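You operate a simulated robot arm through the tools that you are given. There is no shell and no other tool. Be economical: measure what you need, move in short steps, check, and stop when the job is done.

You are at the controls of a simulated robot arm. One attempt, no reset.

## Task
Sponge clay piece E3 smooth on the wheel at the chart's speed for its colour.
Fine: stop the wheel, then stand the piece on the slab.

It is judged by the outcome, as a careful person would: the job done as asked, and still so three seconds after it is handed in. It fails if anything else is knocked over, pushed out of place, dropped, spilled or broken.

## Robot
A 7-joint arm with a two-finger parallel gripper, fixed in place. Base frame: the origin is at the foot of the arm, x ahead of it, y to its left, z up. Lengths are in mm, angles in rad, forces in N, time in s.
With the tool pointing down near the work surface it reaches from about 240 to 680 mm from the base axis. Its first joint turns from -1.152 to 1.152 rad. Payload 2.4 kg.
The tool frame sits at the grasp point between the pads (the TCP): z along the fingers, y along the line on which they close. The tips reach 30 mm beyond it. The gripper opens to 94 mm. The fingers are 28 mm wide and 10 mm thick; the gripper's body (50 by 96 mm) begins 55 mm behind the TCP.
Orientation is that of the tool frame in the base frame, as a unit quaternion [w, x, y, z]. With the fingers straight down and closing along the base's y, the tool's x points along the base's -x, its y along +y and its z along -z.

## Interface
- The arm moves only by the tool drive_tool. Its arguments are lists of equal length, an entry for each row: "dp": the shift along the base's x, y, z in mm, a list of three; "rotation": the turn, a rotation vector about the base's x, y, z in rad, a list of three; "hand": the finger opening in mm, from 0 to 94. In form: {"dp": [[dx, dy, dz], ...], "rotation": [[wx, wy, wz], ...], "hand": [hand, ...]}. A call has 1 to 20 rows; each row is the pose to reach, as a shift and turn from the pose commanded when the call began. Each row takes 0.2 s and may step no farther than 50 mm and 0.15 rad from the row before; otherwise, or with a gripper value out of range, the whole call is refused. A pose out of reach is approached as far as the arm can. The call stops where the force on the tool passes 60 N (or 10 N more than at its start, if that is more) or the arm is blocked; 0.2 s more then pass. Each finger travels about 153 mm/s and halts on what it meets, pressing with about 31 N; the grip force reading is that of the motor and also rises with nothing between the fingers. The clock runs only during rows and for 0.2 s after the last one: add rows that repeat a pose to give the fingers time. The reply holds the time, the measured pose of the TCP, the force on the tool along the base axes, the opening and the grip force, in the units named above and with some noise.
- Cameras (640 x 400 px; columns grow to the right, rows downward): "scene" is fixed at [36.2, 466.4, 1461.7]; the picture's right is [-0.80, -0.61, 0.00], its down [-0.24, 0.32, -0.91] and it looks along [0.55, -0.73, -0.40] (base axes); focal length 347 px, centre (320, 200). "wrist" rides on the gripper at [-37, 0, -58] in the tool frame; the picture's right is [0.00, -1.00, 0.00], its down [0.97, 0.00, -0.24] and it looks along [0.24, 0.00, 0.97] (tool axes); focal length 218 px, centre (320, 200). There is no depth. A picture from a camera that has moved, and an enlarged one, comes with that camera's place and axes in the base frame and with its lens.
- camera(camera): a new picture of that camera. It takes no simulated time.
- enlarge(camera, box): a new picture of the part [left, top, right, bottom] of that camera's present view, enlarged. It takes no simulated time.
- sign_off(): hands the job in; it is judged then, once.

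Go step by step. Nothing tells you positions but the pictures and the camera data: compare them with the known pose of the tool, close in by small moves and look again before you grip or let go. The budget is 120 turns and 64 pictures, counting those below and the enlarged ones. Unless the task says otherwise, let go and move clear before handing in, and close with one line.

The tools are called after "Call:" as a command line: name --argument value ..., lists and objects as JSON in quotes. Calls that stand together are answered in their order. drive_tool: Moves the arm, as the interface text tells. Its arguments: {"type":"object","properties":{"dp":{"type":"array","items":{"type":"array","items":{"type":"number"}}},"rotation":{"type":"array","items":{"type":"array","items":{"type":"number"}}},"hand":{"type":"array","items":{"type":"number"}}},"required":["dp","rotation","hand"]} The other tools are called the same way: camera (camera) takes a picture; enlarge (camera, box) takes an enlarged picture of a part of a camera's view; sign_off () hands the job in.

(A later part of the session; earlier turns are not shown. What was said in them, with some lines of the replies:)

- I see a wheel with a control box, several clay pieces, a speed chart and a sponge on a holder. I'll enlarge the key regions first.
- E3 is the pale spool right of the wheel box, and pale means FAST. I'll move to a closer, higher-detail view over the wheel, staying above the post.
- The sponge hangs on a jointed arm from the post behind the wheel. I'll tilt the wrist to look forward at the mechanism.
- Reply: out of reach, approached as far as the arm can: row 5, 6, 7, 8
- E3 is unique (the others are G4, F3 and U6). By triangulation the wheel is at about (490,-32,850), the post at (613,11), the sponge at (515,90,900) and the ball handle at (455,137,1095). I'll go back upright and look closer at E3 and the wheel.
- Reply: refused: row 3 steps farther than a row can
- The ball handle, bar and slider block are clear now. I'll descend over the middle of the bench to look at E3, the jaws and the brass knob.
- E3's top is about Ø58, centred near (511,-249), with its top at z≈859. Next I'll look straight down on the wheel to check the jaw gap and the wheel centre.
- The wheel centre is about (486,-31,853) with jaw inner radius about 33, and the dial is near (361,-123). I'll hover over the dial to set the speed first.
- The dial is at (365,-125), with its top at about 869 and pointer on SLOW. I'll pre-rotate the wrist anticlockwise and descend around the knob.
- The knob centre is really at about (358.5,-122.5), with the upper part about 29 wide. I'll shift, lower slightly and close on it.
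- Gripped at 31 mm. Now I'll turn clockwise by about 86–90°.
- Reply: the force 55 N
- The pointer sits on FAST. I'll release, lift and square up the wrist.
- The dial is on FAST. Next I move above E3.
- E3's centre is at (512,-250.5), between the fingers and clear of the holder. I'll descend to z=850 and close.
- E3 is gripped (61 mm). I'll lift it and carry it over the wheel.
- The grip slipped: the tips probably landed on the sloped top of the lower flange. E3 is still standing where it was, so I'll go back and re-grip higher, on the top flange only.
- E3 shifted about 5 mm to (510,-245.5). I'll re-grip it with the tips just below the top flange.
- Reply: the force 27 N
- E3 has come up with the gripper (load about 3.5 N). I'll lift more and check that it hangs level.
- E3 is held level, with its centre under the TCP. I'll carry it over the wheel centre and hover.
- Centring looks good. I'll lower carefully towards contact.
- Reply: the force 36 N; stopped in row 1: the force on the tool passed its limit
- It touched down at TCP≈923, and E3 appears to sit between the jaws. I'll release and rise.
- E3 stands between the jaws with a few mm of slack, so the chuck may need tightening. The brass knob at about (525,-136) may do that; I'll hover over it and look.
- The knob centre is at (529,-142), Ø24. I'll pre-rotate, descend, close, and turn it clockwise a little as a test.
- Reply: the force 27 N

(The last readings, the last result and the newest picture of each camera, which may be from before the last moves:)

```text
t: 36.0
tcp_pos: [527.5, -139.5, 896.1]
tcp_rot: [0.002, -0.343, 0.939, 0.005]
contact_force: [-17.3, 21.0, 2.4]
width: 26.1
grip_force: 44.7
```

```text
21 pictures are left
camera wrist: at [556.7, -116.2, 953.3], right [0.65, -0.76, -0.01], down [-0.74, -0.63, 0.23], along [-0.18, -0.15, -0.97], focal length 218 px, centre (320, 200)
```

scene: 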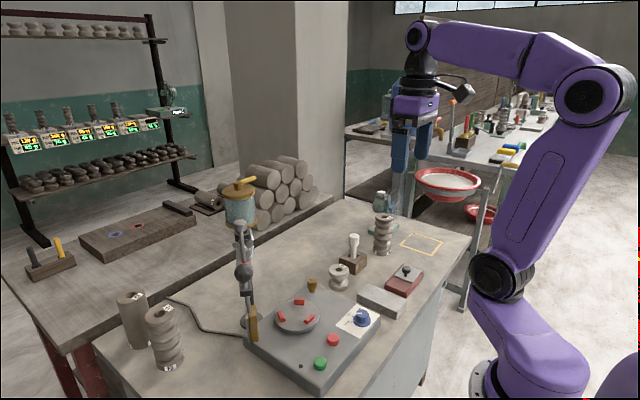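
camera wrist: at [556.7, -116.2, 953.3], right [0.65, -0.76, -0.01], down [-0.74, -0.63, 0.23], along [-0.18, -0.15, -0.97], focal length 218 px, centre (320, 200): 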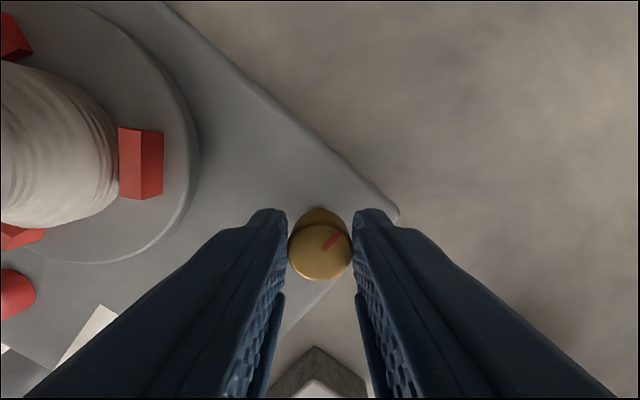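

Gripped. I'll turn clockwise while easing the side load, then look at the jaws.

Call:
drive_tool --dp '[[-1.5, 2, 0], [-1.5, 2, 0], [-1.5, 2, 0], [-1.5, 2, 0], [-1.5, 2, 0], [-1.5, 2, 0], [-1.5, 2, 0]]' --rotation '[[0, 0, -0.14], [0, 0, -0.28], [0, 0, -0.42], [0, 0, -0.56], [0, 0, -0.7], [0, 0, -0.8], [0, 0, -0.8]]' --hand '[15, 15, 15, 15, 15, 15, 15]'

Call:
camera --camera "wrist"

```text
t: 37.6
tcp_pos: [529.5, -142.5, 895.7]
tcp_rot: [0.006, 0.052, 0.999, -0.001]
contact_force: [4.0, -4.7, -24.6]
width: 25.9
grip_force: 44.8
```

```text
20 pictures are left
camera wrist: at [565.2, -146.2, 953.8], right [-0.1, -0.99, 0.0], down [-0.97, 0.1, 0.23], along [-0.23, 0.02, -0.97], focal length 218 px, centre (320, 200)
```

wrist: 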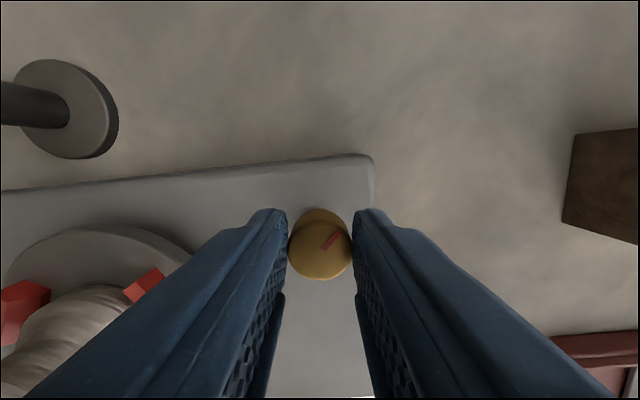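

Call:
enlarge --camera "scene" --box '[240, 240, 350, 340]'

```text
4.00 times, centred on (295, 290) of scene
camera zoom: at [36.7, 466.2, 1461.7], right [-0.8, -0.6, 0.0], down [-0.24, 0.32, -0.91], along [0.55, -0.73, -0.4], focal length 1387 px, centre (420, -160)
```

zoom: 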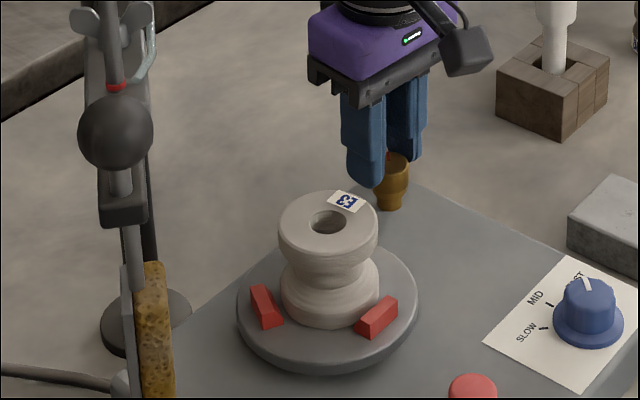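

There's no visible jaw change at 46°, so I'll continue clockwise to about 90°.

Call:
drive_tool --dp '[[0, 0, 0], [0, 0, 0], [0, 0, 0], [0, 0, 0], [0, 0, 0], [0, 0, 0], [0, 0, 0]]' --rotation '[[0, 0, -0.14], [0, 0, -0.28], [0, 0, -0.42], [0, 0, -0.56], [0, 0, -0.7], [0, 0, -0.78], [0, 0, -0.78]]' --hand '[15, 15, 15, 15, 15, 15, 15]'

Call:
enlarge --camera "scene" --box '[240, 240, 350, 340]'

```text
t: 39.2
tcp_pos: [528.0, -144.8, 895.9]
tcp_rot: [0.004, 0.428, 0.904, -0.004]
contact_force: [-10.4, -24.8, -13.7]
width: 26.1
grip_force: 44.8
```

```text
4.00 times, centred on (295, 290) of scene
camera zoom: at [36.2, 465.8, 1461.9], right [-0.8, -0.6, 0.0], down [-0.24, 0.32, -0.91], along [0.55, -0.73, -0.4], focal length 1387 px, centre (420, -160)
```

zoom: 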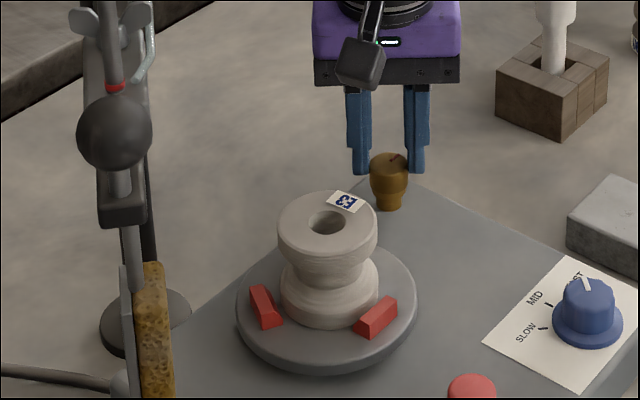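

Call:
drive_tool --dp '[[1, 1.5, 0], [1, 1.5, 0], [1, 1.5, 0], [1, 1.5, 0], [1, 1.5, 0], [1, 1.5, 0], [1, 1.5, 0]]' --rotation '[[0, 0, -0.12], [0, 0, -0.24], [0, 0, -0.36], [0, 0, -0.48], [0, 0, -0.6], [0, 0, -0.7], [0, 0, -0.7]]' --hand '[15, 15, 15, 15, 15, 15, 15]'

Call:
camera --camera "wrist"

```text
t: 40.8
tcp_pos: [524.6, -146.3, 896.9]
tcp_rot: [0.001, 0.715, 0.699, -0.008]
contact_force: [-30.3, -28.3, 2.6]
width: 26.5
grip_force: 45.1
```

```text
17 pictures are left
camera wrist: at [525.0, -182.5, 953.8], right [-1.0, 0.02, 0.01], down [0.02, 0.97, 0.23], along [0.0, 0.23, -0.97], focal length 218 px, centre (320, 200)
```

wrist: 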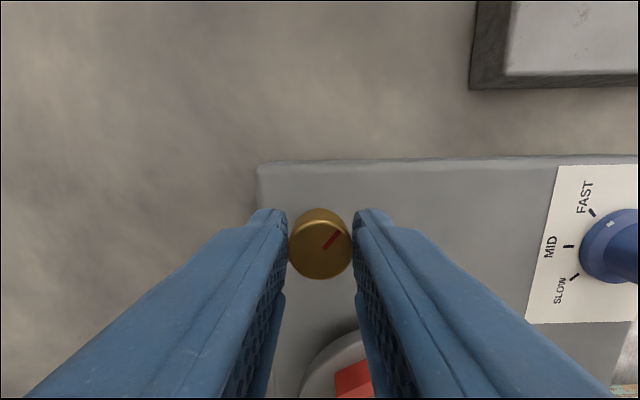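

Call:
enlarge --camera "scene" --box '[260, 260, 340, 340]'

```text
5.00 times, centred on (300, 300) of scene
camera zoom: at [35.4, 465.7, 1461.9], right [-0.8, -0.6, 0.0], down [-0.24, 0.32, -0.91], along [0.55, -0.73, -0.4], focal length 1734 px, centre (420, -300)
```

zoom: 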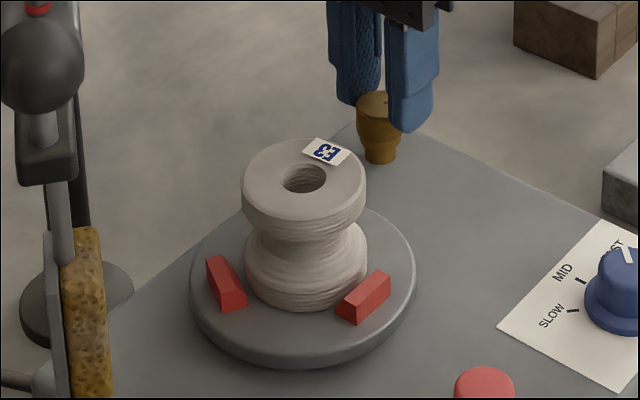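

There is no jaw movement clockwise. I'll turn back to the original position and a bit beyond to test the other direction.

Call:
drive_tool --dp '[[1, 1, 0], [2, 2, 0], [3, 3, 0], [3, 4, 0], [3, 4, 0], [3, 4, 0], [3, 4, 0], [3, 4, 0], [3, 4, 0], [3, 4, 0], [3, 4, 0], [3, 4, 0], [3, 4, 0], [3, 4, 0], [3, 4, 0], [3, 4, 0]]' --rotation '[[0, 0, 0.14], [0, 0, 0.28], [0, 0, 0.42], [0, 0, 0.56], [0, 0, 0.7], [0, 0, 0.84], [0, 0, 0.98], [0, 0, 1.12], [0, 0, 1.26], [0, 0, 1.4], [0, 0, 1.54], [0, 0, 1.68], [0, 0, 1.82], [0, 0, 1.96], [0, 0, 2.1], [0, 0, 2.24]]' --hand '[15, 15, 15, 15, 15, 15, 15, 15, 15, 15, 15, 15, 15, 15, 15, 15]'

Call:
drive_tool --dp '[[0, 0, 0], [0, 0, 0], [0, 0, 0], [0, 0, 0], [0, 0, 0], [0, 0, 0], [0, 0, 0]]' --rotation '[[0, 0, 0.14], [0, 0, 0.28], [0, 0, 0.42], [0, 0, 0.56], [0, 0, 0.7], [0, 0, 0.82], [0, 0, 0.82]]' --hand '[15, 15, 15, 15, 15, 15, 15]'

Call:
camera --camera "wrist"

```text
t: 44.2
tcp_pos: [529.2, -138.3, 895.5]
tcp_rot: [0.002, -0.323, 0.946, 0.002]
contact_force: [-26.8, -21.2, 2.0]
width: 26.1
grip_force: 45.0
```

```text
t: 45.7
tcp_pos: [525.7, -126.4, 894.9]
tcp_rot: [-0.002, -0.676, 0.736, 0.016]
contact_force: [-8.6, 6.3, 14.1]
width: 25.7
grip_force: 45.0
stopped in row 7: the force on the tool passed its limit (the readings are from after the stop); the commanded pose is now the measured one
```

```text
15 pictures are left
camera wrist: at [531.6, -90.4, 953.6], right [1.0, -0.09, -0.03], down [-0.08, -0.97, 0.22], along [-0.04, -0.22, -0.97], focal length 218 px, centre (320, 200)
```

wrist: 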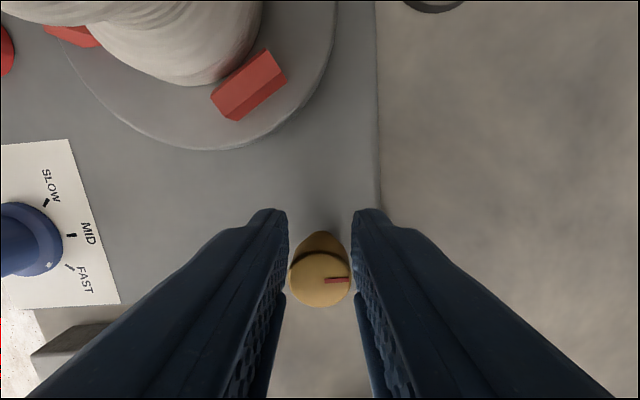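

The knob has a hard stop at its original position, so clockwise is the working direction and it may need more travel. I'll re-centre on it and turn clockwise as far as it goes.

Call:
drive_tool --dp '[[0, 0, 0], [0, 0, 0], [3, -14, 0], [3, -15.5, 0], [3, -15.5, 0], [3, -15.5, 0], [3, -15.5, 0]]' --rotation '[[0, 0, 0], [0, 0, 0], [0, 0, 0], [0, 0, 0], [0, 0, 0], [0, 0, 0], [0, 0, 0]]' --hand '[40, 50, 50, 50, 35, 20, 15]'

Call:
drive_tool --dp '[[0, 0, 0], [0, 0, 0], [0, 0, 0], [0, 0, 0], [0, 0, 0], [0, 0, 0], [0, 0, 0], [0, 0, 0], [0, 0, 0], [0, 0, 0], [0, 0, 0], [0, 0, 0], [0, 0, 0], [0, 0, 0], [0, 0, 0], [0, 0, 0], [0, 0, 0], [0, 0, 0], [0, 0, 0], [0, 0, 0]]' --rotation '[[0, 0, -0.15], [0, 0, -0.3], [0, 0, -0.45], [0, 0, -0.6], [0, 0, -0.75], [0, 0, -0.9], [0, 0, -1.05], [0, 0, -1.2], [0, 0, -1.35], [0, 0, -1.5], [0, 0, -1.65], [0, 0, -1.8], [0, 0, -1.95], [0, 0, -2.1], [0, 0, -2.25], [0, 0, -2.4], [0, 0, -2.55], [0, 0, -2.7], [0, 0, -2.85], [0, 0, -3.0]]' --hand '[15, 15, 15, 15, 15, 15, 15, 15, 15, 15, 15, 15, 15, 15, 15, 15, 15, 15, 15, 15]'

Call:
enlarge --camera "scene" --box '[260, 260, 340, 340]'

```text
t: 47.3
tcp_pos: [527.3, -141.6, 893.2]
tcp_rot: [-0.004, -0.677, 0.736, 0.019]
contact_force: [-24.7, 5.4, 2.4]
width: 29.0
grip_force: 12.6
```

```text
t: 51.5
tcp_pos: [525.6, -148.1, 895.8]
tcp_rot: [0.01, 0.691, 0.723, -0.001]
contact_force: [-39.4, -23.2, 20.8]
width: 26.3
grip_force: 45.2
```

```text
5.00 times, centred on (300, 300) of scene
camera zoom: at [34.9, 465.9, 1461.9], right [-0.8, -0.6, 0.0], down [-0.24, 0.32, -0.91], along [0.55, -0.73, -0.4], focal length 1734 px, centre (420, -300)
```

zoom: 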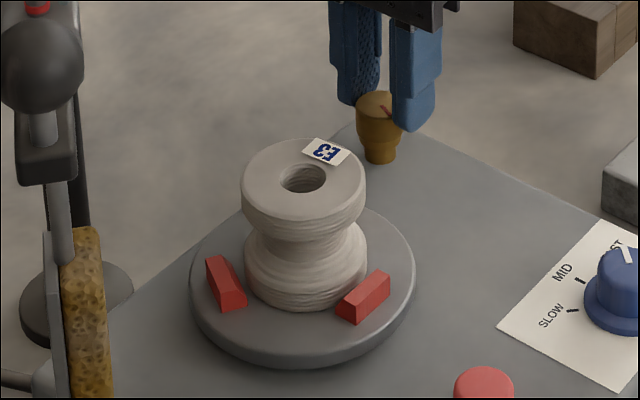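

The jaws don't respond over about 170°, so this knob isn't the chuck. I'll restore it to its original stop and release it.

Call:
drive_tool --dp '[[0.5, 1, 0], [1, 2, 0], [1.5, 3, 0], [2, 4, 0], [2, 5, 0], [2, 6, 0], [2, 6, 0], [2, 6, 0], [2, 6, 0], [2, 6, 0], [2, 6, 0], [2, 6, 0], [2, 6, 0], [2, 6, 0], [2, 6, 0], [2, 6, 0], [2, 6, 0], [2, 6, 0], [2, 6, 0], [2, 6, 0]]' --rotation '[[0, 0, 0.15], [0, 0, 0.3], [0, 0, 0.45], [0, 0, 0.6], [0, 0, 0.75], [0, 0, 0.9], [0, 0, 1.05], [0, 0, 1.2], [0, 0, 1.35], [0, 0, 1.5], [0, 0, 1.65], [0, 0, 1.8], [0, 0, 1.95], [0, 0, 2.1], [0, 0, 2.25], [0, 0, 2.4], [0, 0, 2.55], [0, 0, 2.7], [0, 0, 2.82], [0, 0, 2.95]]' --hand '[15, 15, 15, 15, 15, 15, 15, 15, 15, 15, 15, 15, 15, 15, 15, 15, 15, 15, 15, 15]'

Call:
drive_tool --dp '[[0, 0, 0], [0, 0, 0], [0, 0, 30], [0, 0, 70], [0, 0, 110], [0, 0, 110], [0, 0, 110], [0, 0, 110], [0, 0, 110], [0, 0, 110], [0, 0, 110], [0, 0, 110], [0, 0, 110]]' --rotation '[[0, 0, 0], [0, 0, 0], [0, 0, 0], [0, 0, -0.14], [0, 0, -0.28], [0, 0, -0.42], [0, 0, -0.56], [0, 0, -0.7], [0, 0, -0.84], [0, 0, -0.98], [0, 0, -1.12], [0, 0, -1.26], [0, 0, -1.4]]' --hand '[40, 50, 50, 50, 50, 50, 50, 50, 50, 50, 50, 50, 50]'

Call:
camera --camera "wrist"

```text
t: 55.7
tcp_pos: [526.9, -135.6, 894.1]
tcp_rot: [-0.006, -0.659, 0.752, 0.023]
contact_force: [-40.9, -8.6, 24.2]
width: 26.0
grip_force: 44.5
```

```text
t: 58.5
tcp_pos: [532.9, -136.5, 1004.8]
tcp_rot: [0.009, -0.016, 1.0, 0.012]
contact_force: [0.4, 0.6, -0.5]
width: 50.2
grip_force: 0.0
```

```text
13 pictures are left
camera wrist: at [569.0, -136.1, 1062.7], right [0.03, -1.0, -0.02], down [-0.97, -0.04, 0.22], along [-0.22, 0.01, -0.97], focal length 218 px, centre (320, 200)
```

wrist: 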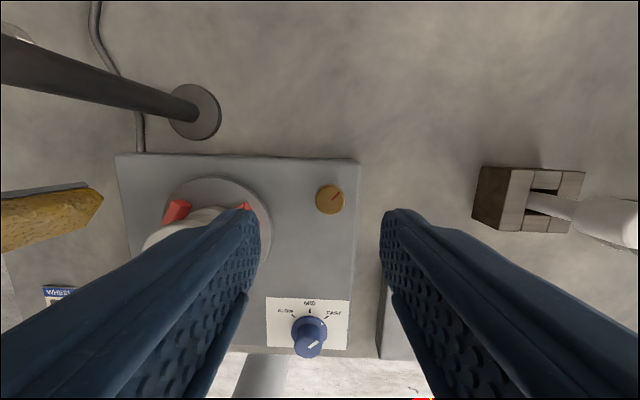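

The knob ended 45° short of its original mark. I'll regrip once to put it back, squaring the wrist at the same time.

Call:
drive_tool --dp '[[-4, -5.5, 0], [-4, -5.5, -40], [-4, -5.5, -80], [-4, -5.5, -109], [-4, -5.5, -109], [-4, -5.5, -109], [-4, -5.5, -109], [-4, -5.5, -109]]' --rotation '[[-0.024, 0.018, -0.032], [-0.024, 0.018, -0.032], [-0.024, 0.018, -0.032], [-0.024, 0.018, -0.032], [-0.024, 0.018, -0.032], [-0.024, 0.018, -0.032], [-0.024, 0.018, -0.032], [-0.024, 0.018, -0.032]]' --hand '[50, 50, 50, 50, 35, 20, 15, 15]'

Call:
drive_tool --dp '[[0, 0, 0], [0, 0, 0], [0, 0, 0], [0, 0, 0], [0, 0, 0], [0, 0, 0], [0, 0, 0], [0, 0, 0], [0, 0, 30], [0, 0, 70], [0, 0, 110], [0, 0, 110], [0, 0, 110], [0, 0, 110]]' --rotation '[[0, 0, 0.14], [0, 0, 0.28], [0, 0, 0.42], [0, 0, 0.56], [0, 0, 0.7], [0, 0, 0.78], [0, 0, 0.78], [0, 0, 0.78], [0, 0, 0.7], [0, 0, 0.56], [0, 0, 0.42], [0, 0, 0.28], [0, 0, 0.14], [0, 0, 0]]' --hand '[15, 15, 15, 15, 15, 15, 40, 50, 50, 50, 50, 50, 50, 50]'

Call:
enlarge --camera "wrist" --box '[100, 120, 420, 320]'

```text
t: 60.3
tcp_pos: [527.7, -141.5, 894.8]
tcp_rot: [0.002, -0.001, 1.0, -0.001]
contact_force: [2.4, -9.9, -12.0]
width: 26.0
grip_force: 45.5
```

```text
t: 63.3
tcp_pos: [527.9, -141.6, 1006.1]
tcp_rot: [0.0, 0.001, 1.0, 0.001]
contact_force: [0.6, 0.0, -0.1]
width: 50.0
grip_force: 0.1
```

```text
2.00 times, centred on (260, 220) of wrist
camera zoom: at [565.6, -141.6, 1063.5], right [0.0, -1.0, 0.0], down [-0.97, 0.0, 0.24], along [-0.24, 0.0, -0.97], focal length 436 px, centre (440, 160)
```

zoom: 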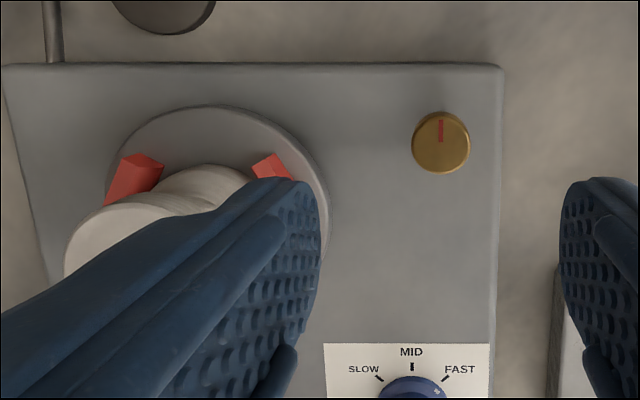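

The knob is restored. Next I move to the green button at (367,38.5) with the hand closed.

Call:
drive_tool --dp '[[-40, 0, 0], [-80, 20, 0], [-115, 55, 0], [-145, 90, 0], [-160, 130, 0], [-161, 165, 0], [-161, 180, -30], [-161, 180, -70], [-161, 180, -95], [-161, 180, -95]]' --rotation '[[0, 0, 0], [0, 0, 0], [0, 0, 0], [0, 0, 0], [0, 0, 0], [0, 0, 0], [0, 0, 0], [0, 0, 0], [0, 0, 0], [0, 0, 0]]' --hand '[30, 10, 0, 0, 0, 0, 0, 0, 0, 0]'

Call:
camera --camera "wrist"

```text
t: 65.5
tcp_pos: [368.3, 37.3, 909.9]
tcp_rot: [0.001, -0.002, 1.0, 0.0]
contact_force: [-0.6, -0.5, 0.4]
width: 0.0
grip_force: 31.1
```

```text
11 pictures are left
camera wrist: at [404.9, 37.2, 967.3], right [0.0, -1.0, 0.0], down [-0.97, 0.0, 0.24], along [-0.24, 0.0, -0.97], focal length 218 px, centre (320, 200)
```

wrist: 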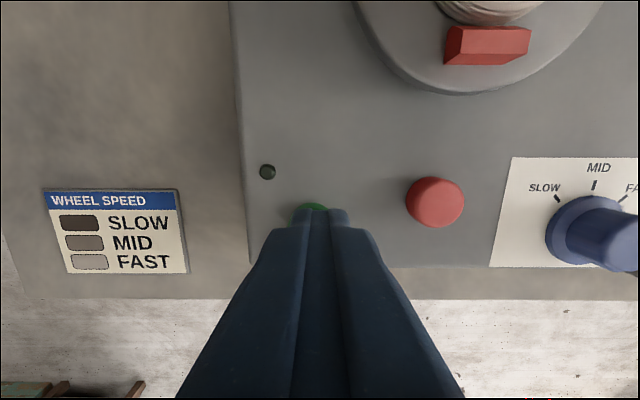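

The fingers are above green, which is centred at about (366,41). I'll press.

Call:
drive_tool --dp '[[-2, 3, -4], [-2, 3, -8], [-2, 3, -11], [-2, 3, -14], [-2, 3, -17], [-2, 3, -20], [-2, 3, -23], [-2, 3, -26]]' --rotation '[[0, 0, 0], [0, 0, 0], [0, 0, 0], [0, 0, 0], [0, 0, 0], [0, 0, 0], [0, 0, 0], [0, 0, 0]]' --hand '[0, 0, 0, 0, 0, 0, 0, 0]'

Call:
drive_tool --dp '[[0, 0, 20], [0, 0, 60], [0, 0, 60]]' --rotation '[[0, 0, 0], [0, 0, 0], [0, 0, 0]]' --hand '[0, 0, 0]'

Call:
enlarge --camera "scene" --box '[240, 250, 400, 380]'

```text
t: 67.3
tcp_pos: [365.6, 41.0, 884.6]
tcp_rot: [0.002, -0.001, 1.0, 0.0]
contact_force: [-0.5, 0.7, -0.5]
width: 0.1
grip_force: 31.1
```

```text
t: 68.1
tcp_pos: [364.9, 41.9, 943.8]
tcp_rot: [0.0, -0.001, 1.0, 0.001]
contact_force: [-0.7, -0.6, -0.2]
width: 0.0
grip_force: 31.1
```

```text
3.08 times, centred on (320, 315) of scene
camera zoom: at [36.2, 466.4, 1461.7], right [-0.8, -0.61, 0.0], down [-0.24, 0.32, -0.91], along [0.55, -0.73, -0.4], focal length 1067 px, centre (320, -154)
```

zoom: 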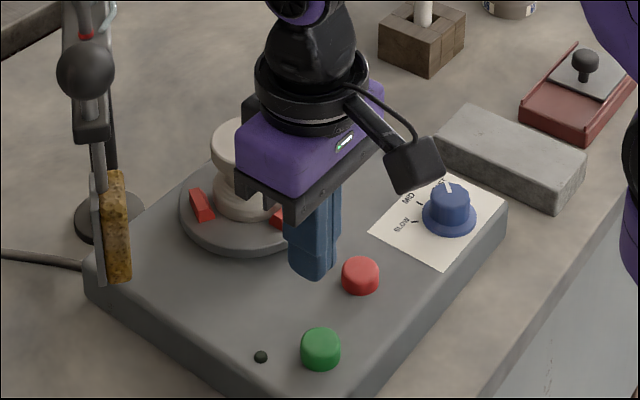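

There was no contact down to tip z≈855, so the button is lower. I'll press deeper.

Call:
drive_tool --dp '[[0, 0, -30], [0, 0, -58], [0, 0, -62], [0, 0, -65], [0, 0, -68], [0, 0, -71], [0, 0, -74], [0, 0, -77], [0, 0, -80], [0, 0, -83], [0, 0, -86], [0, 0, -89]]' --rotation '[[0, 0, 0], [0, 0, 0], [0, 0, 0], [0, 0, 0], [0, 0, 0], [0, 0, 0], [0, 0, 0], [0, 0, 0], [0, 0, 0], [0, 0, 0], [0, 0, 0], [0, 0, 0]]' --hand '[0, 0, 0, 0, 0, 0, 0, 0, 0, 0, 0, 0]'

Call:
drive_tool --dp '[[0, 0, 20], [0, 0, 60], [0, 0, 90]]' --rotation '[[0, 0, 0], [0, 0, 0], [0, 0, 0]]' --hand '[0, 0, 0]'

Call:
enlarge --camera "scene" --box '[240, 250, 400, 380]'

```text
t: 69.9
tcp_pos: [367.4, 41.5, 871.0]
tcp_rot: [0.003, -0.002, 1.0, 0.0]
contact_force: [-6.2, -1.5, 44.1]
width: 0.0
grip_force: 30.8
stopped in row 8: the force on the tool passed its limit (the readings are from after the stop); the commanded pose is now the measured one
```

```text
t: 70.7
tcp_pos: [367.8, 42.3, 960.8]
tcp_rot: [0.003, -0.002, 1.0, 0.0]
contact_force: [0.1, 0.0, -0.4]
width: 0.0
grip_force: 30.6
```

```text
3.08 times, centred on (320, 315) of scene
camera zoom: at [36.2, 466.4, 1461.7], right [-0.8, -0.61, 0.0], down [-0.24, 0.32, -0.91], along [0.55, -0.73, -0.4], focal length 1067 px, centre (320, -154)
```

zoom: 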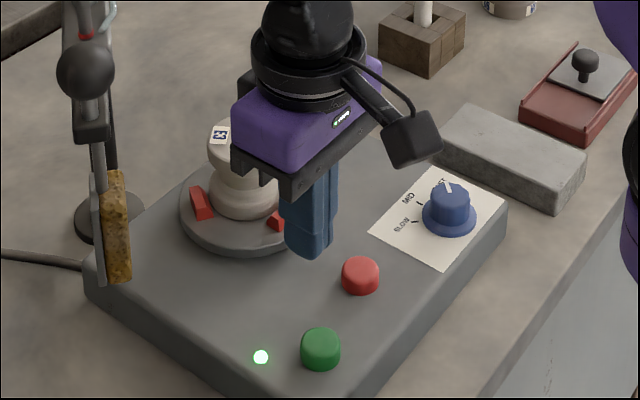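

The lamp is lit and the wheel is turning. I'll rise and go over the sponge arm's ball handle, yawing to face the bar.

Call:
drive_tool --dp '[[0, 0, 45], [0, 0, 90], [0, 0, 135], [0, 10, 175], [10, 30, 205], [30, 50, 205], [50, 70, 205], [70, 85, 205], [87, 95, 205], [87, 95, 205]]' --rotation '[[0, 0, 0], [0, 0, -0.13], [0, 0, -0.26], [0, 0, -0.39], [0, 0, -0.52], [0, 0, -0.65], [0, 0, -0.67], [0, 0, -0.67], [0, 0, -0.67], [0, 0, -0.67]]' --hand '[0, 20, 50, 70, 70, 70, 70, 70, 70, 70]'

Call:
camera --camera "wrist"

```text
t: 72.9
tcp_pos: [454.0, 135.4, 1163.5]
tcp_rot: [0.002, 0.328, 0.945, -0.001]
contact_force: [1.0, -0.4, 0.1]
width: 70.2
grip_force: 0.0
```

```text
8 pictures are left
camera wrist: at [483.3, 112.3, 1221.0], right [-0.62, -0.79, 0.0], down [-0.76, 0.6, 0.23], along [-0.18, 0.15, -0.97], focal length 218 px, centre (320, 200)
```

wrist: 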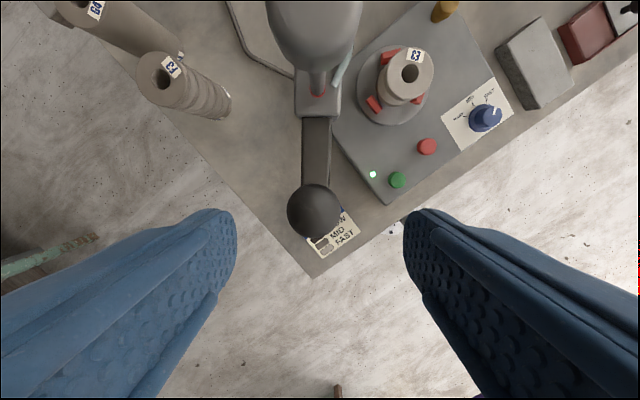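

The ball is at (457,138,1095), between the fingers. I'll descend and grip it.

Call:
drive_tool --dp '[[2.5, 2.5, -20], [2.5, 2.5, -40], [2.5, 2.5, -51], [2.5, 2.5, -51], [2.5, 2.5, -51], [2.5, 2.5, -51], [2.5, 2.5, -51]]' --rotation '[[0, 0, 0], [0, 0, 0], [0, 0, 0], [0, 0, 0], [0, 0, 0], [0, 0, 0], [0, 0, 0]]' --hand '[70, 70, 70, 50, 35, 20, 20]'

```text
t: 74.5
tcp_pos: [456.3, 138.2, 1112.0]
tcp_rot: [0.002, 0.327, 0.945, -0.002]
contact_force: [-0.2, -0.2, -5.1]
width: 33.2
grip_force: 45.3
```

The ball is gripped. I'll swing the arm about the post towards the piece.

Call:
drive_tool --dp '[[-6.1, -8, 0], [-11.9, -16.3, 0], [-17.2, -24.8, 0], [-22.1, -33.6, 0], [-26.5, -42.7, 0], [-30.5, -51.9, 0], [-34, -61.4, 0], [-37.1, -71, 0]]' --rotation '[[0, 0, 0.05], [0, 0, 0.1], [0, 0, 0.15], [0, 0, 0.2], [0, 0, 0.25], [0, 0, 0.3], [0, 0, 0.35], [0, 0, 0.4]]' --hand '[20, 20, 20, 20, 20, 20, 20, 20]'

Call:
enlarge --camera "scene" --box '[200, 170, 380, 350]'

```text
t: 76.3
tcp_pos: [418.8, 68.1, 1113.2]
tcp_rot: [0.001, 0.132, 0.991, 0.0]
contact_force: [1.0, 1.5, -17.7]
width: 33.0
grip_force: 44.8
```

```text
2.22 times, centred on (290, 260) of scene
camera zoom: at [36.5, 466.5, 1461.6], right [-0.8, -0.61, 0.0], down [-0.24, 0.32, -0.91], along [0.55, -0.73, -0.4], focal length 771 px, centre (387, 67)
```

zoom: 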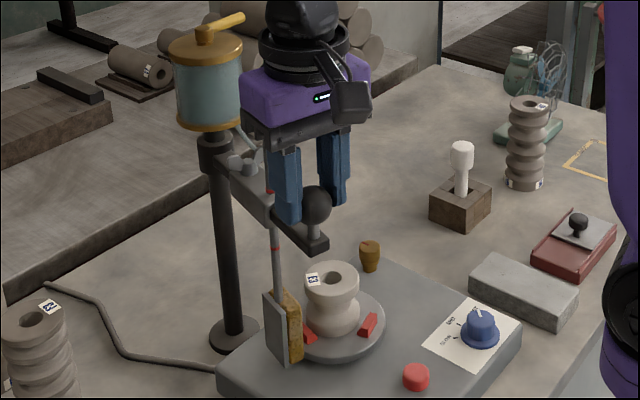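

The sponge is close to E3 now. I'll continue slowly, watching the force.

Call:
drive_tool --dp '[[-1, -3.9, 0], [-2.1, -7.8, 0], [-2.1, -7.8, 0]]' --rotation '[[0, 0, 0.02], [0, 0, 0.04], [0, 0, 0.04]]' --hand '[20, 20, 20]'

Call:
drive_tool --dp '[[-0.9, -3.9, 0], [-1.8, -7.9, 0], [-1.8, -7.9, 0]]' --rotation '[[0, 0, 0.02], [0, 0, 0.04], [0, 0, 0.04]]' --hand '[20, 20, 20]'

Call:
camera --camera "wrist"

```text
t: 77.1
tcp_pos: [417.9, 59.4, 1112.4]
tcp_rot: [0.001, 0.113, 0.994, -0.001]
contact_force: [-0.8, 2.0, -21.5]
width: 33.0
grip_force: 44.7
```

```text
t: 77.9
tcp_pos: [415.8, 50.8, 1113.1]
tcp_rot: [0.0, 0.093, 0.996, -0.002]
contact_force: [3.2, -0.1, -37.2]
width: 33.5
grip_force: 44.4
```

```text
6 pictures are left
camera wrist: at [452.0, 44.2, 1170.5], right [-0.19, -0.98, 0.0], down [-0.95, 0.18, 0.24], along [-0.23, 0.04, -0.97], focal length 218 px, centre (320, 200)
```

wrist: 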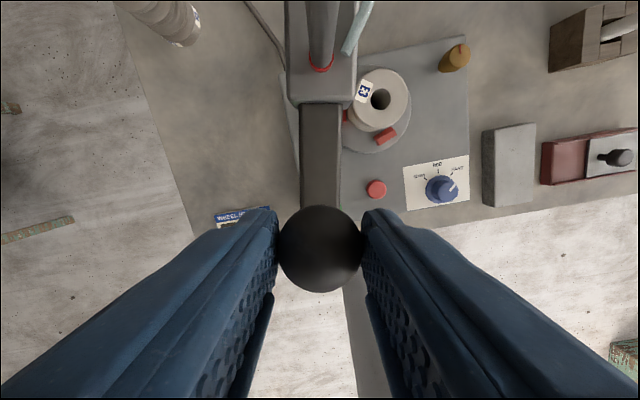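

There's no side load yet, but the downward pull is growing, so I'll ease down 3 mm and keep swinging in.

Call:
drive_tool --dp '[[0, 0, -3], [-0.7, -3.9, -3], [-1.4, -7.9, -3], [-1.4, -7.9, -3]]' --rotation '[[0, 0, 0], [0, 0, 0.02], [0, 0, 0.04], [0, 0, 0.04]]' --hand '[20, 20, 20, 20]'

Call:
drive_tool --dp '[[-0.6, -3.9, 0], [-1.1, -7.9, 0], [-1.1, -7.9, 0]]' --rotation '[[0, 0, 0.02], [0, 0, 0.04], [0, 0, 0.04]]' --hand '[20, 20, 20]'

```text
t: 78.9
tcp_pos: [415.2, 45.0, 1112.4]
tcp_rot: [0.005, 0.073, 0.997, 0.001]
contact_force: [-12.5, 2.5, 35.6]
width: 33.8
grip_force: 45.3
```

```text
t: 79.7
tcp_pos: [413.5, 36.5, 1111.0]
tcp_rot: [0.004, 0.053, 0.999, -0.001]
contact_force: [-4.9, 1.5, 34.3]
width: 33.1
grip_force: 44.8
```

Call:
drive_tool --dp '[[0, 0, 1.5], [-0.4, -4, 1.5], [-0.8, -8, 1.5], [-0.8, -8, 1.5]]' --rotation '[[0, 0, 0], [0, 0, 0.02], [0, 0, 0.04], [0, 0, 0.04]]' --hand '[20, 20, 20, 20]'

Call:
enlarge --camera "scene" --box '[260, 230, 350, 340]'

```text
t: 80.7
tcp_pos: [413.8, 27.9, 1111.1]
tcp_rot: [0.002, 0.034, 0.999, 0.0]
contact_force: [2.4, -1.5, -0.5]
width: 33.6
grip_force: 45.4
```

```text
3.64 times, centred on (305, 285) of scene
camera zoom: at [36.3, 466.4, 1461.7], right [-0.8, -0.6, 0.0], down [-0.24, 0.32, -0.91], along [0.55, -0.73, -0.4], focal length 1261 px, centre (374, -109)
```

zoom: 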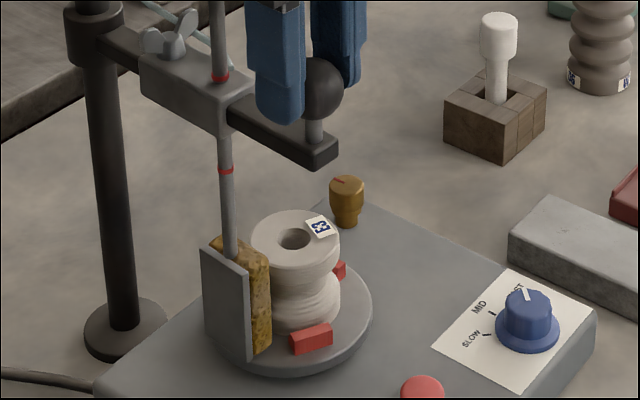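

It's nearly touching. I'll take small steps until the side load rises.

Call:
drive_tool --dp '[[-0.3, -4, 0], [-0.3, -4, 0]]' --rotation '[[0, 0, 0.02], [0, 0, 0.02]]' --hand '[20, 20]'

Call:
drive_tool --dp '[[-0.2, -4, 0], [-0.2, -4, 0]]' --rotation '[[0, 0, 0.02], [0, 0, 0.02]]' --hand '[20, 20]'

```text
t: 81.3
tcp_pos: [412.7, 23.8, 1110.8]
tcp_rot: [0.002, 0.024, 1.0, 0.0]
contact_force: [9.1, -0.6, -14.6]
width: 33.3
grip_force: 45.1
```

```text
t: 81.9
tcp_pos: [412.7, 20.4, 1110.8]
tcp_rot: [0.001, 0.013, 1.0, 0.0]
contact_force: [6.9, 1.3, -12.6]
width: 33.3
grip_force: 44.8
```

Call:
drive_tool --dp '[[-0.1, -4, 0], [-0.1, -4, 0]]' --rotation '[[0, 0, 0.02], [0, 0, 0.02]]' --hand '[20, 20]'

Call:
drive_tool --dp '[[0, -4, 0], [0, -4, 0]]' --rotation '[[0, 0, 0.02], [0, 0, 0.02]]' --hand '[20, 20]'

Call:
enlarge --camera "scene" --box '[270, 260, 350, 340]'

```text
t: 82.5
tcp_pos: [413.5, 15.5, 1110.9]
tcp_rot: [0.002, 0.002, 1.0, -0.001]
contact_force: [8.8, 1.7, -15.1]
width: 33.2
grip_force: 44.6
```

```text
t: 83.1
tcp_pos: [412.8, 14.2, 1111.8]
tcp_rot: [0.002, -0.007, 1.0, 0.001]
contact_force: [6.7, 14.1, -15.5]
width: 33.3
grip_force: 45.2
```

```text
5.00 times, centred on (310, 300) of scene
camera zoom: at [36.7, 466.9, 1461.5], right [-0.8, -0.61, 0.0], down [-0.24, 0.32, -0.91], along [0.55, -0.73, -0.4], focal length 1734 px, centre (370, -300)
```

zoom: 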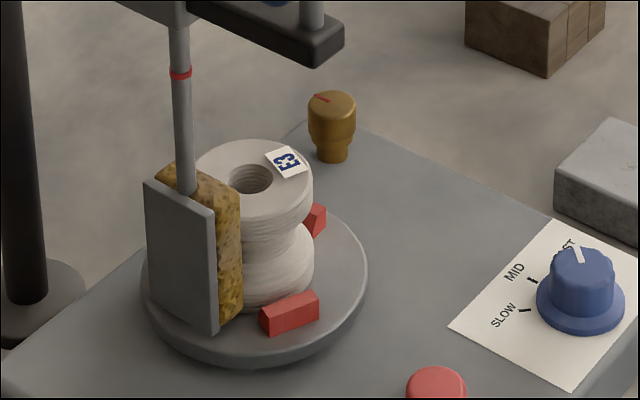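

The sponge is in contact (about 14 N) and E3 is upright. I'll hold it there while it spins.

Call:
drive_tool --dp '[[0, 0, 0], [0, 0, 0], [0, 0, 0], [0, 0, 0], [0, 0, 0], [0, 0, 0], [0, 0, 0], [0, 0, 0], [0, 0, 0], [0, 0, 0], [0, 0, 0], [0, 0, 0], [0, 0, 0], [0, 0, 0], [0, 0, 0], [0, 0, 0], [0, 0, 0], [0, 0, 0], [0, 0, 0], [0, 0, 0]]' --rotation '[[0, 0, 0], [0, 0, 0], [0, 0, 0], [0, 0, 0], [0, 0, 0], [0, 0, 0], [0, 0, 0], [0, 0, 0], [0, 0, 0], [0, 0, 0], [0, 0, 0], [0, 0, 0], [0, 0, 0], [0, 0, 0], [0, 0, 0], [0, 0, 0], [0, 0, 0], [0, 0, 0], [0, 0, 0], [0, 0, 0]]' --hand '[20, 20, 20, 20, 20, 20, 20, 20, 20, 20, 20, 20, 20, 20, 20, 20, 20, 20, 20, 20]'

Call:
enlarge --camera "scene" --box '[270, 260, 350, 340]'

```text
t: 87.3
tcp_pos: [412.0, 14.0, 1112.5]
tcp_rot: [0.002, -0.006, 1.0, 0.001]
contact_force: [4.8, 22.3, -7.6]
width: 33.4
grip_force: 45.1
```

```text
5.00 times, centred on (310, 300) of scene
camera zoom: at [36.5, 467.1, 1461.4], right [-0.8, -0.61, 0.0], down [-0.24, 0.32, -0.91], along [0.55, -0.73, -0.4], focal length 1734 px, centre (370, -300)
```

zoom: 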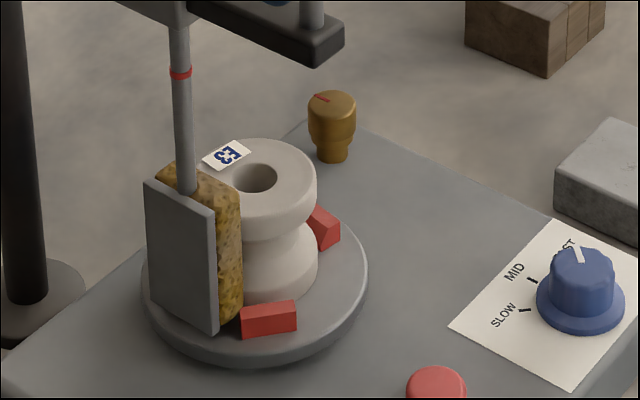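

E3 is smooth now. I'll swing the sponge back to its parked bearing.

Call:
drive_tool --dp '[[0.4, 10, 0], [1.3, 20, 0], [2.7, 29.9, 0], [4.6, 39.8, 0], [7, 49.5, 0], [9.8, 59.1, 0], [13.2, 68.6, 0], [17, 77.8, 0], [21.3, 86.9, 0], [26, 95.8, 0], [31.1, 104.4, 0], [36.7, 112.7, 0], [42.7, 120.7, 0], [46.4, 125.4, 0], [46.4, 125.4, 0]]' --rotation '[[0, 0, -0.05], [0, 0, -0.1], [0, 0, -0.15], [0, 0, -0.2], [0, 0, -0.25], [0, 0, -0.3], [0, 0, -0.35], [0, 0, -0.4], [0, 0, -0.45], [0, 0, -0.5], [0, 0, -0.55], [0, 0, -0.6], [0, 0, -0.65], [0, 0, -0.68], [0, 0, -0.68]]' --hand '[20, 20, 20, 20, 20, 20, 20, 20, 20, 20, 20, 20, 20, 20, 20]'

```text
t: 90.5
tcp_pos: [458.7, 136.1, 1112.7]
tcp_rot: [0.003, 0.327, 0.945, -0.003]
contact_force: [-17.8, 2.8, -2.3]
width: 33.0
grip_force: 45.2
```

I'll release the ball, rise clear, square up and go above the red stop button.

Call:
drive_tool --dp '[[0, 0, 0], [0, 0, 0], [0, 0, 25], [0, 0, 60], [-20, -15, 70], [-40, -45, 70], [-60, -80, 70], [-75, -115, 60], [-83, -145, 25], [-83, -164.5, -20], [-83, -164.5, -70], [-83, -164.5, -120], [-83, -164.5, -165], [-83, -164.5, -205], [-83, -164.5, -205]]' --rotation '[[0, 0, 0], [0, 0, 0], [0, 0, 0], [0, 0, 0], [0, 0, 0.1], [0, 0, 0.2], [0, 0, 0.3], [0, 0, 0.4], [0, 0, 0.5], [0, 0, 0.6], [0, 0, 0.666], [0, 0, 0.666], [0, 0, 0.666], [0, 0, 0.666], [0, 0, 0.666]]' --hand '[50, 65, 70, 70, 50, 30, 10, 0, 0, 0, 0, 0, 0, 0, 0]'

```text
t: 93.7
tcp_pos: [374.3, -25.6, 907.8]
tcp_rot: [0.004, 0.0, 1.0, -0.001]
contact_force: [0.9, 0.1, 0.6]
width: 0.0
grip_force: 30.6
```

Positioned above red at (375,-28); now I'll press down to contact and retreat.

Call:
drive_tool --dp '[[0, -2, -15], [0, -2, -25], [0, -2, -28], [0, -2, -31], [0, -2, -34], [0, -2, -37], [0, -2, -40], [0, -2, -43]]' --rotation '[[0, 0, 0], [0, 0, 0], [0, 0, 0], [0, 0, 0], [0, 0, 0], [0, 0, 0], [0, 0, 0], [0, 0, 0]]' --hand '[0, 0, 0, 0, 0, 0, 0, 0]'

Call:
drive_tool --dp '[[0, 0, 30], [0, 0, 80], [0, 0, 125], [20, 0, 145], [50, 0, 145], [85, 0, 145], [85, 0, 145], [85, 0, 145]]' --rotation '[[0, 0, 0], [0, 0, 0], [0, 0, 0], [0, 0, 0], [0, 0, 0], [0, 0, 0], [0, 0, 0], [0, 0, 0]]' --hand '[0, 0, 30, 60, 80, 80, 80, 80]'

Call:
camera --camera "wrist"

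```text
t: 95.3
tcp_pos: [375.4, -27.9, 871.9]
tcp_rot: [0.003, 0.0, 1.0, 0.0]
contact_force: [-6.0, 0.1, 44.4]
width: 0.2
grip_force: 31.3
stopped in row 7: the force on the tool passed its limit (the readings are from after the stop); the commanded pose is now the measured one
```

```text
t: 97.1
tcp_pos: [461.5, -28.8, 1015.6]
tcp_rot: [0.002, 0.0, 1.0, 0.0]
contact_force: [0.2, 0.5, 0.5]
width: 80.1
grip_force: 0.1
```

```text
2 pictures are left
camera wrist: at [498.9, -29.0, 1073.4], right [0.0, -1.0, 0.0], down [-0.97, 0.0, 0.23], along [-0.23, 0.0, -0.97], focal length 218 px, centre (320, 200)
```

wrist: 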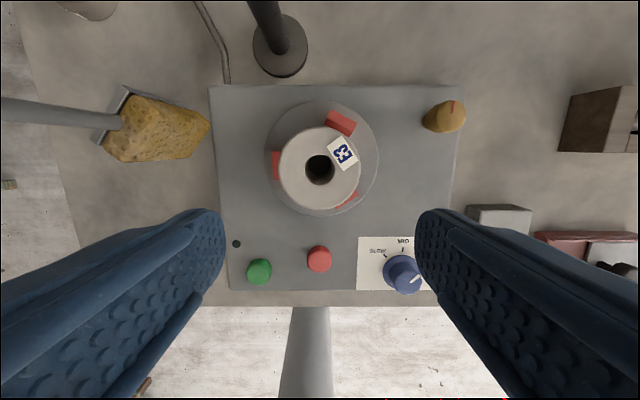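

The lamp is off and the wheel has stopped. E3 is centred at (485.4,-28.5), and I'll grip it at the same height as before.

Call:
drive_tool --dp '[[12, 0, 0], [24, 0, -20], [24, 0, -50], [24, 0, -75], [24, 0, -92], [24, 0, -92], [24, 0, -92], [24, 0, -92], [24, 0, -92], [24, 0, -92]]' --rotation '[[0, 0, 0], [0, 0, 0], [0, 0, 0], [0, 0, 0], [0, 0, 0], [0, 0, 0], [0, 0, 0], [0, 0, 0], [0, 0, 0], [0, 0, 0]]' --hand '[80, 80, 80, 80, 80, 80, 65, 50, 30, 30]'

Call:
drive_tool --dp '[[0, 0, 8], [0, 0, 20], [0, 0, 40], [0, 0, 70], [0, 0, 70]]' --rotation '[[0, 0, 0], [0, 0, 0], [0, 0, 0], [0, 0, 0], [0, 0, 0]]' --hand '[30, 30, 30, 30, 30]'

```text
t: 99.3
tcp_pos: [486.8, -30.2, 921.7]
tcp_rot: [0.003, 0.0, 1.0, 0.0]
contact_force: [-2.6, 0.3, 14.1]
width: 59.3
grip_force: 31.6
```

```text
t: 100.5
tcp_pos: [485.1, -29.7, 990.7]
tcp_rot: [0.002, 0.0, 1.0, 0.0]
contact_force: [0.0, 0.1, -2.7]
width: 59.5
grip_force: 31.5
```

E3 is held and lifted. I'll carry it to above the slab centre at (366,-248.5).

Call:
drive_tool --dp '[[-20, -36, 0], [-40, -73, 0], [-60, -110, 0], [-80, -147, 0], [-100, -184, 0], [-119, -218.8, 0], [-119, -218.8, -30], [-119, -218.8, -60], [-119, -218.8, -78], [-119, -218.8, -78]]' --rotation '[[0, 0, 0], [0, 0, 0], [0, 0, 0], [0, 0, 0], [0, 0, 0], [0, 0, 0], [0, 0, 0], [0, 0, 0], [0, 0, 0], [0, 0, 0]]' --hand '[30, 30, 30, 30, 30, 30, 30, 30, 30, 30]'

Call:
enlarge --camera "scene" --box '[330, 220, 450, 330]'

```text
t: 102.7
tcp_pos: [365.2, -247.6, 916.0]
tcp_rot: [0.003, 0.0, 1.0, 0.001]
contact_force: [-0.1, 0.7, -1.8]
width: 59.5
grip_force: 31.3
```

```text
3.64 times, centred on (390, 275) of scene
camera zoom: at [36.3, 466.4, 1461.7], right [-0.8, -0.6, 0.0], down [-0.24, 0.32, -0.91], along [0.55, -0.73, -0.4], focal length 1261 px, centre (66, -73)
```

zoom: 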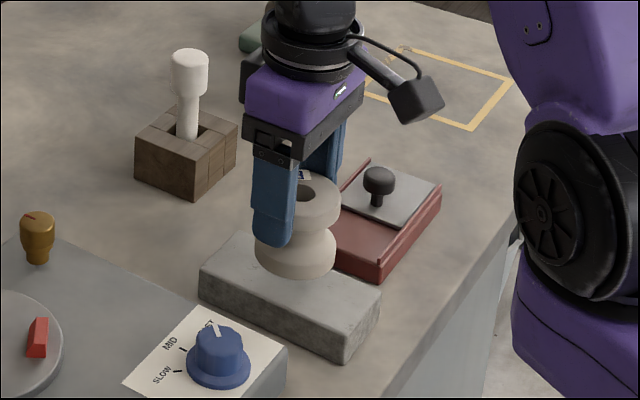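

E3 hovers over the slab's centre. I'll lower it to contact.

Call:
drive_tool --dp '[[0, -0.5, -8], [0, -0.5, -13], [0, -0.5, -16], [0, -0.5, -16]]' --rotation '[[0, 0, 0], [0, 0, 0], [0, 0, 0], [0, 0, 0]]' --hand '[30, 30, 30, 30]'

Call:
drive_tool --dp '[[0, 0, -2], [0, 0, -4], [0, 0, -4]]' --rotation '[[0, 0, 0], [0, 0, 0], [0, 0, 0]]' --hand '[30, 30, 30]'

```text
t: 103.7
tcp_pos: [366.0, -249.3, 899.8]
tcp_rot: [0.003, 0.001, 1.0, 0.0]
contact_force: [-0.5, 0.3, -2.4]
width: 59.5
grip_force: 31.3
```

```text
t: 104.5
tcp_pos: [366.3, -248.8, 895.4]
tcp_rot: [0.003, 0.0, 1.0, 0.0]
contact_force: [0.5, -0.6, -2.8]
width: 59.7
grip_force: 30.7
```

Call:
drive_tool --dp '[[0, 0, -1.5], [0, 0, -3], [0, 0, -3]]' --rotation '[[0, 0, 0], [0, 0, 0], [0, 0, 0]]' --hand '[30, 30, 30]'

```text
t: 105.3
tcp_pos: [366.9, -247.7, 893.1]
tcp_rot: [0.002, -0.001, 1.0, 0.0]
contact_force: [-2.4, 0.3, 6.5]
width: 59.5
grip_force: 31.3
```

It touched the slab (force now +6.5 N). I'll release gently and rise straight up.

Call:
drive_tool --dp '[[0, 0, 0], [0, 0, 0], [0, 0, 0], [0, 0, 0], [0, 0, 20], [0, 0, 60], [0, 0, 100], [0, 0, 130], [-30, 20, 130], [-60, 50, 130], [-60, 50, 130]]' --rotation '[[0, 0, 0], [0, 0, 0], [0, 0, 0], [0, 0, 0], [0, 0, 0], [0, 0, 0], [0, 0, 0], [0, 0, 0], [0, 0, 0], [0, 0, 0], [0, 0, 0]]' --hand '[62, 66, 72, 76, 76, 76, 76, 76, 76, 76, 76]'

Call:
camera --camera "scene"

```text
t: 107.7
tcp_pos: [304.0, -196.1, 1021.5]
tcp_rot: [0.003, 0.0, 1.0, 0.0]
contact_force: [-0.1, 0.5, -0.2]
width: 76.0
grip_force: 0.0
```

```text
0 pictures are left
```

scene: 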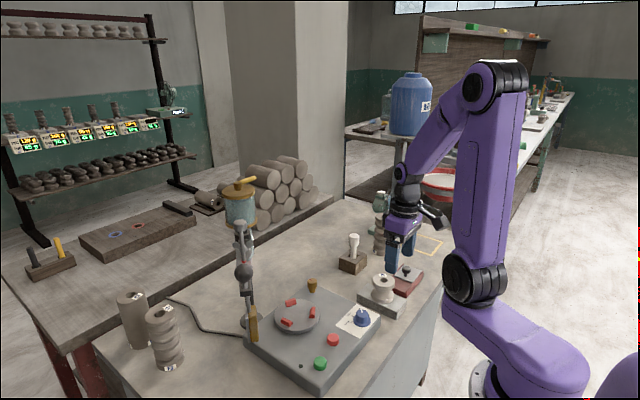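

E3 stands upright on the slab, the wheel is stopped, the sponge is parked and the arm is clear. I'm handing in now.

Call:
sign_off

```text
The job is handed in.
```

E3 was sponged smooth at FAST (the chart's speed for its pale colour), the wheel was stopped, and E3 now stands on the slab; nothing else was knocked over or left out of place.
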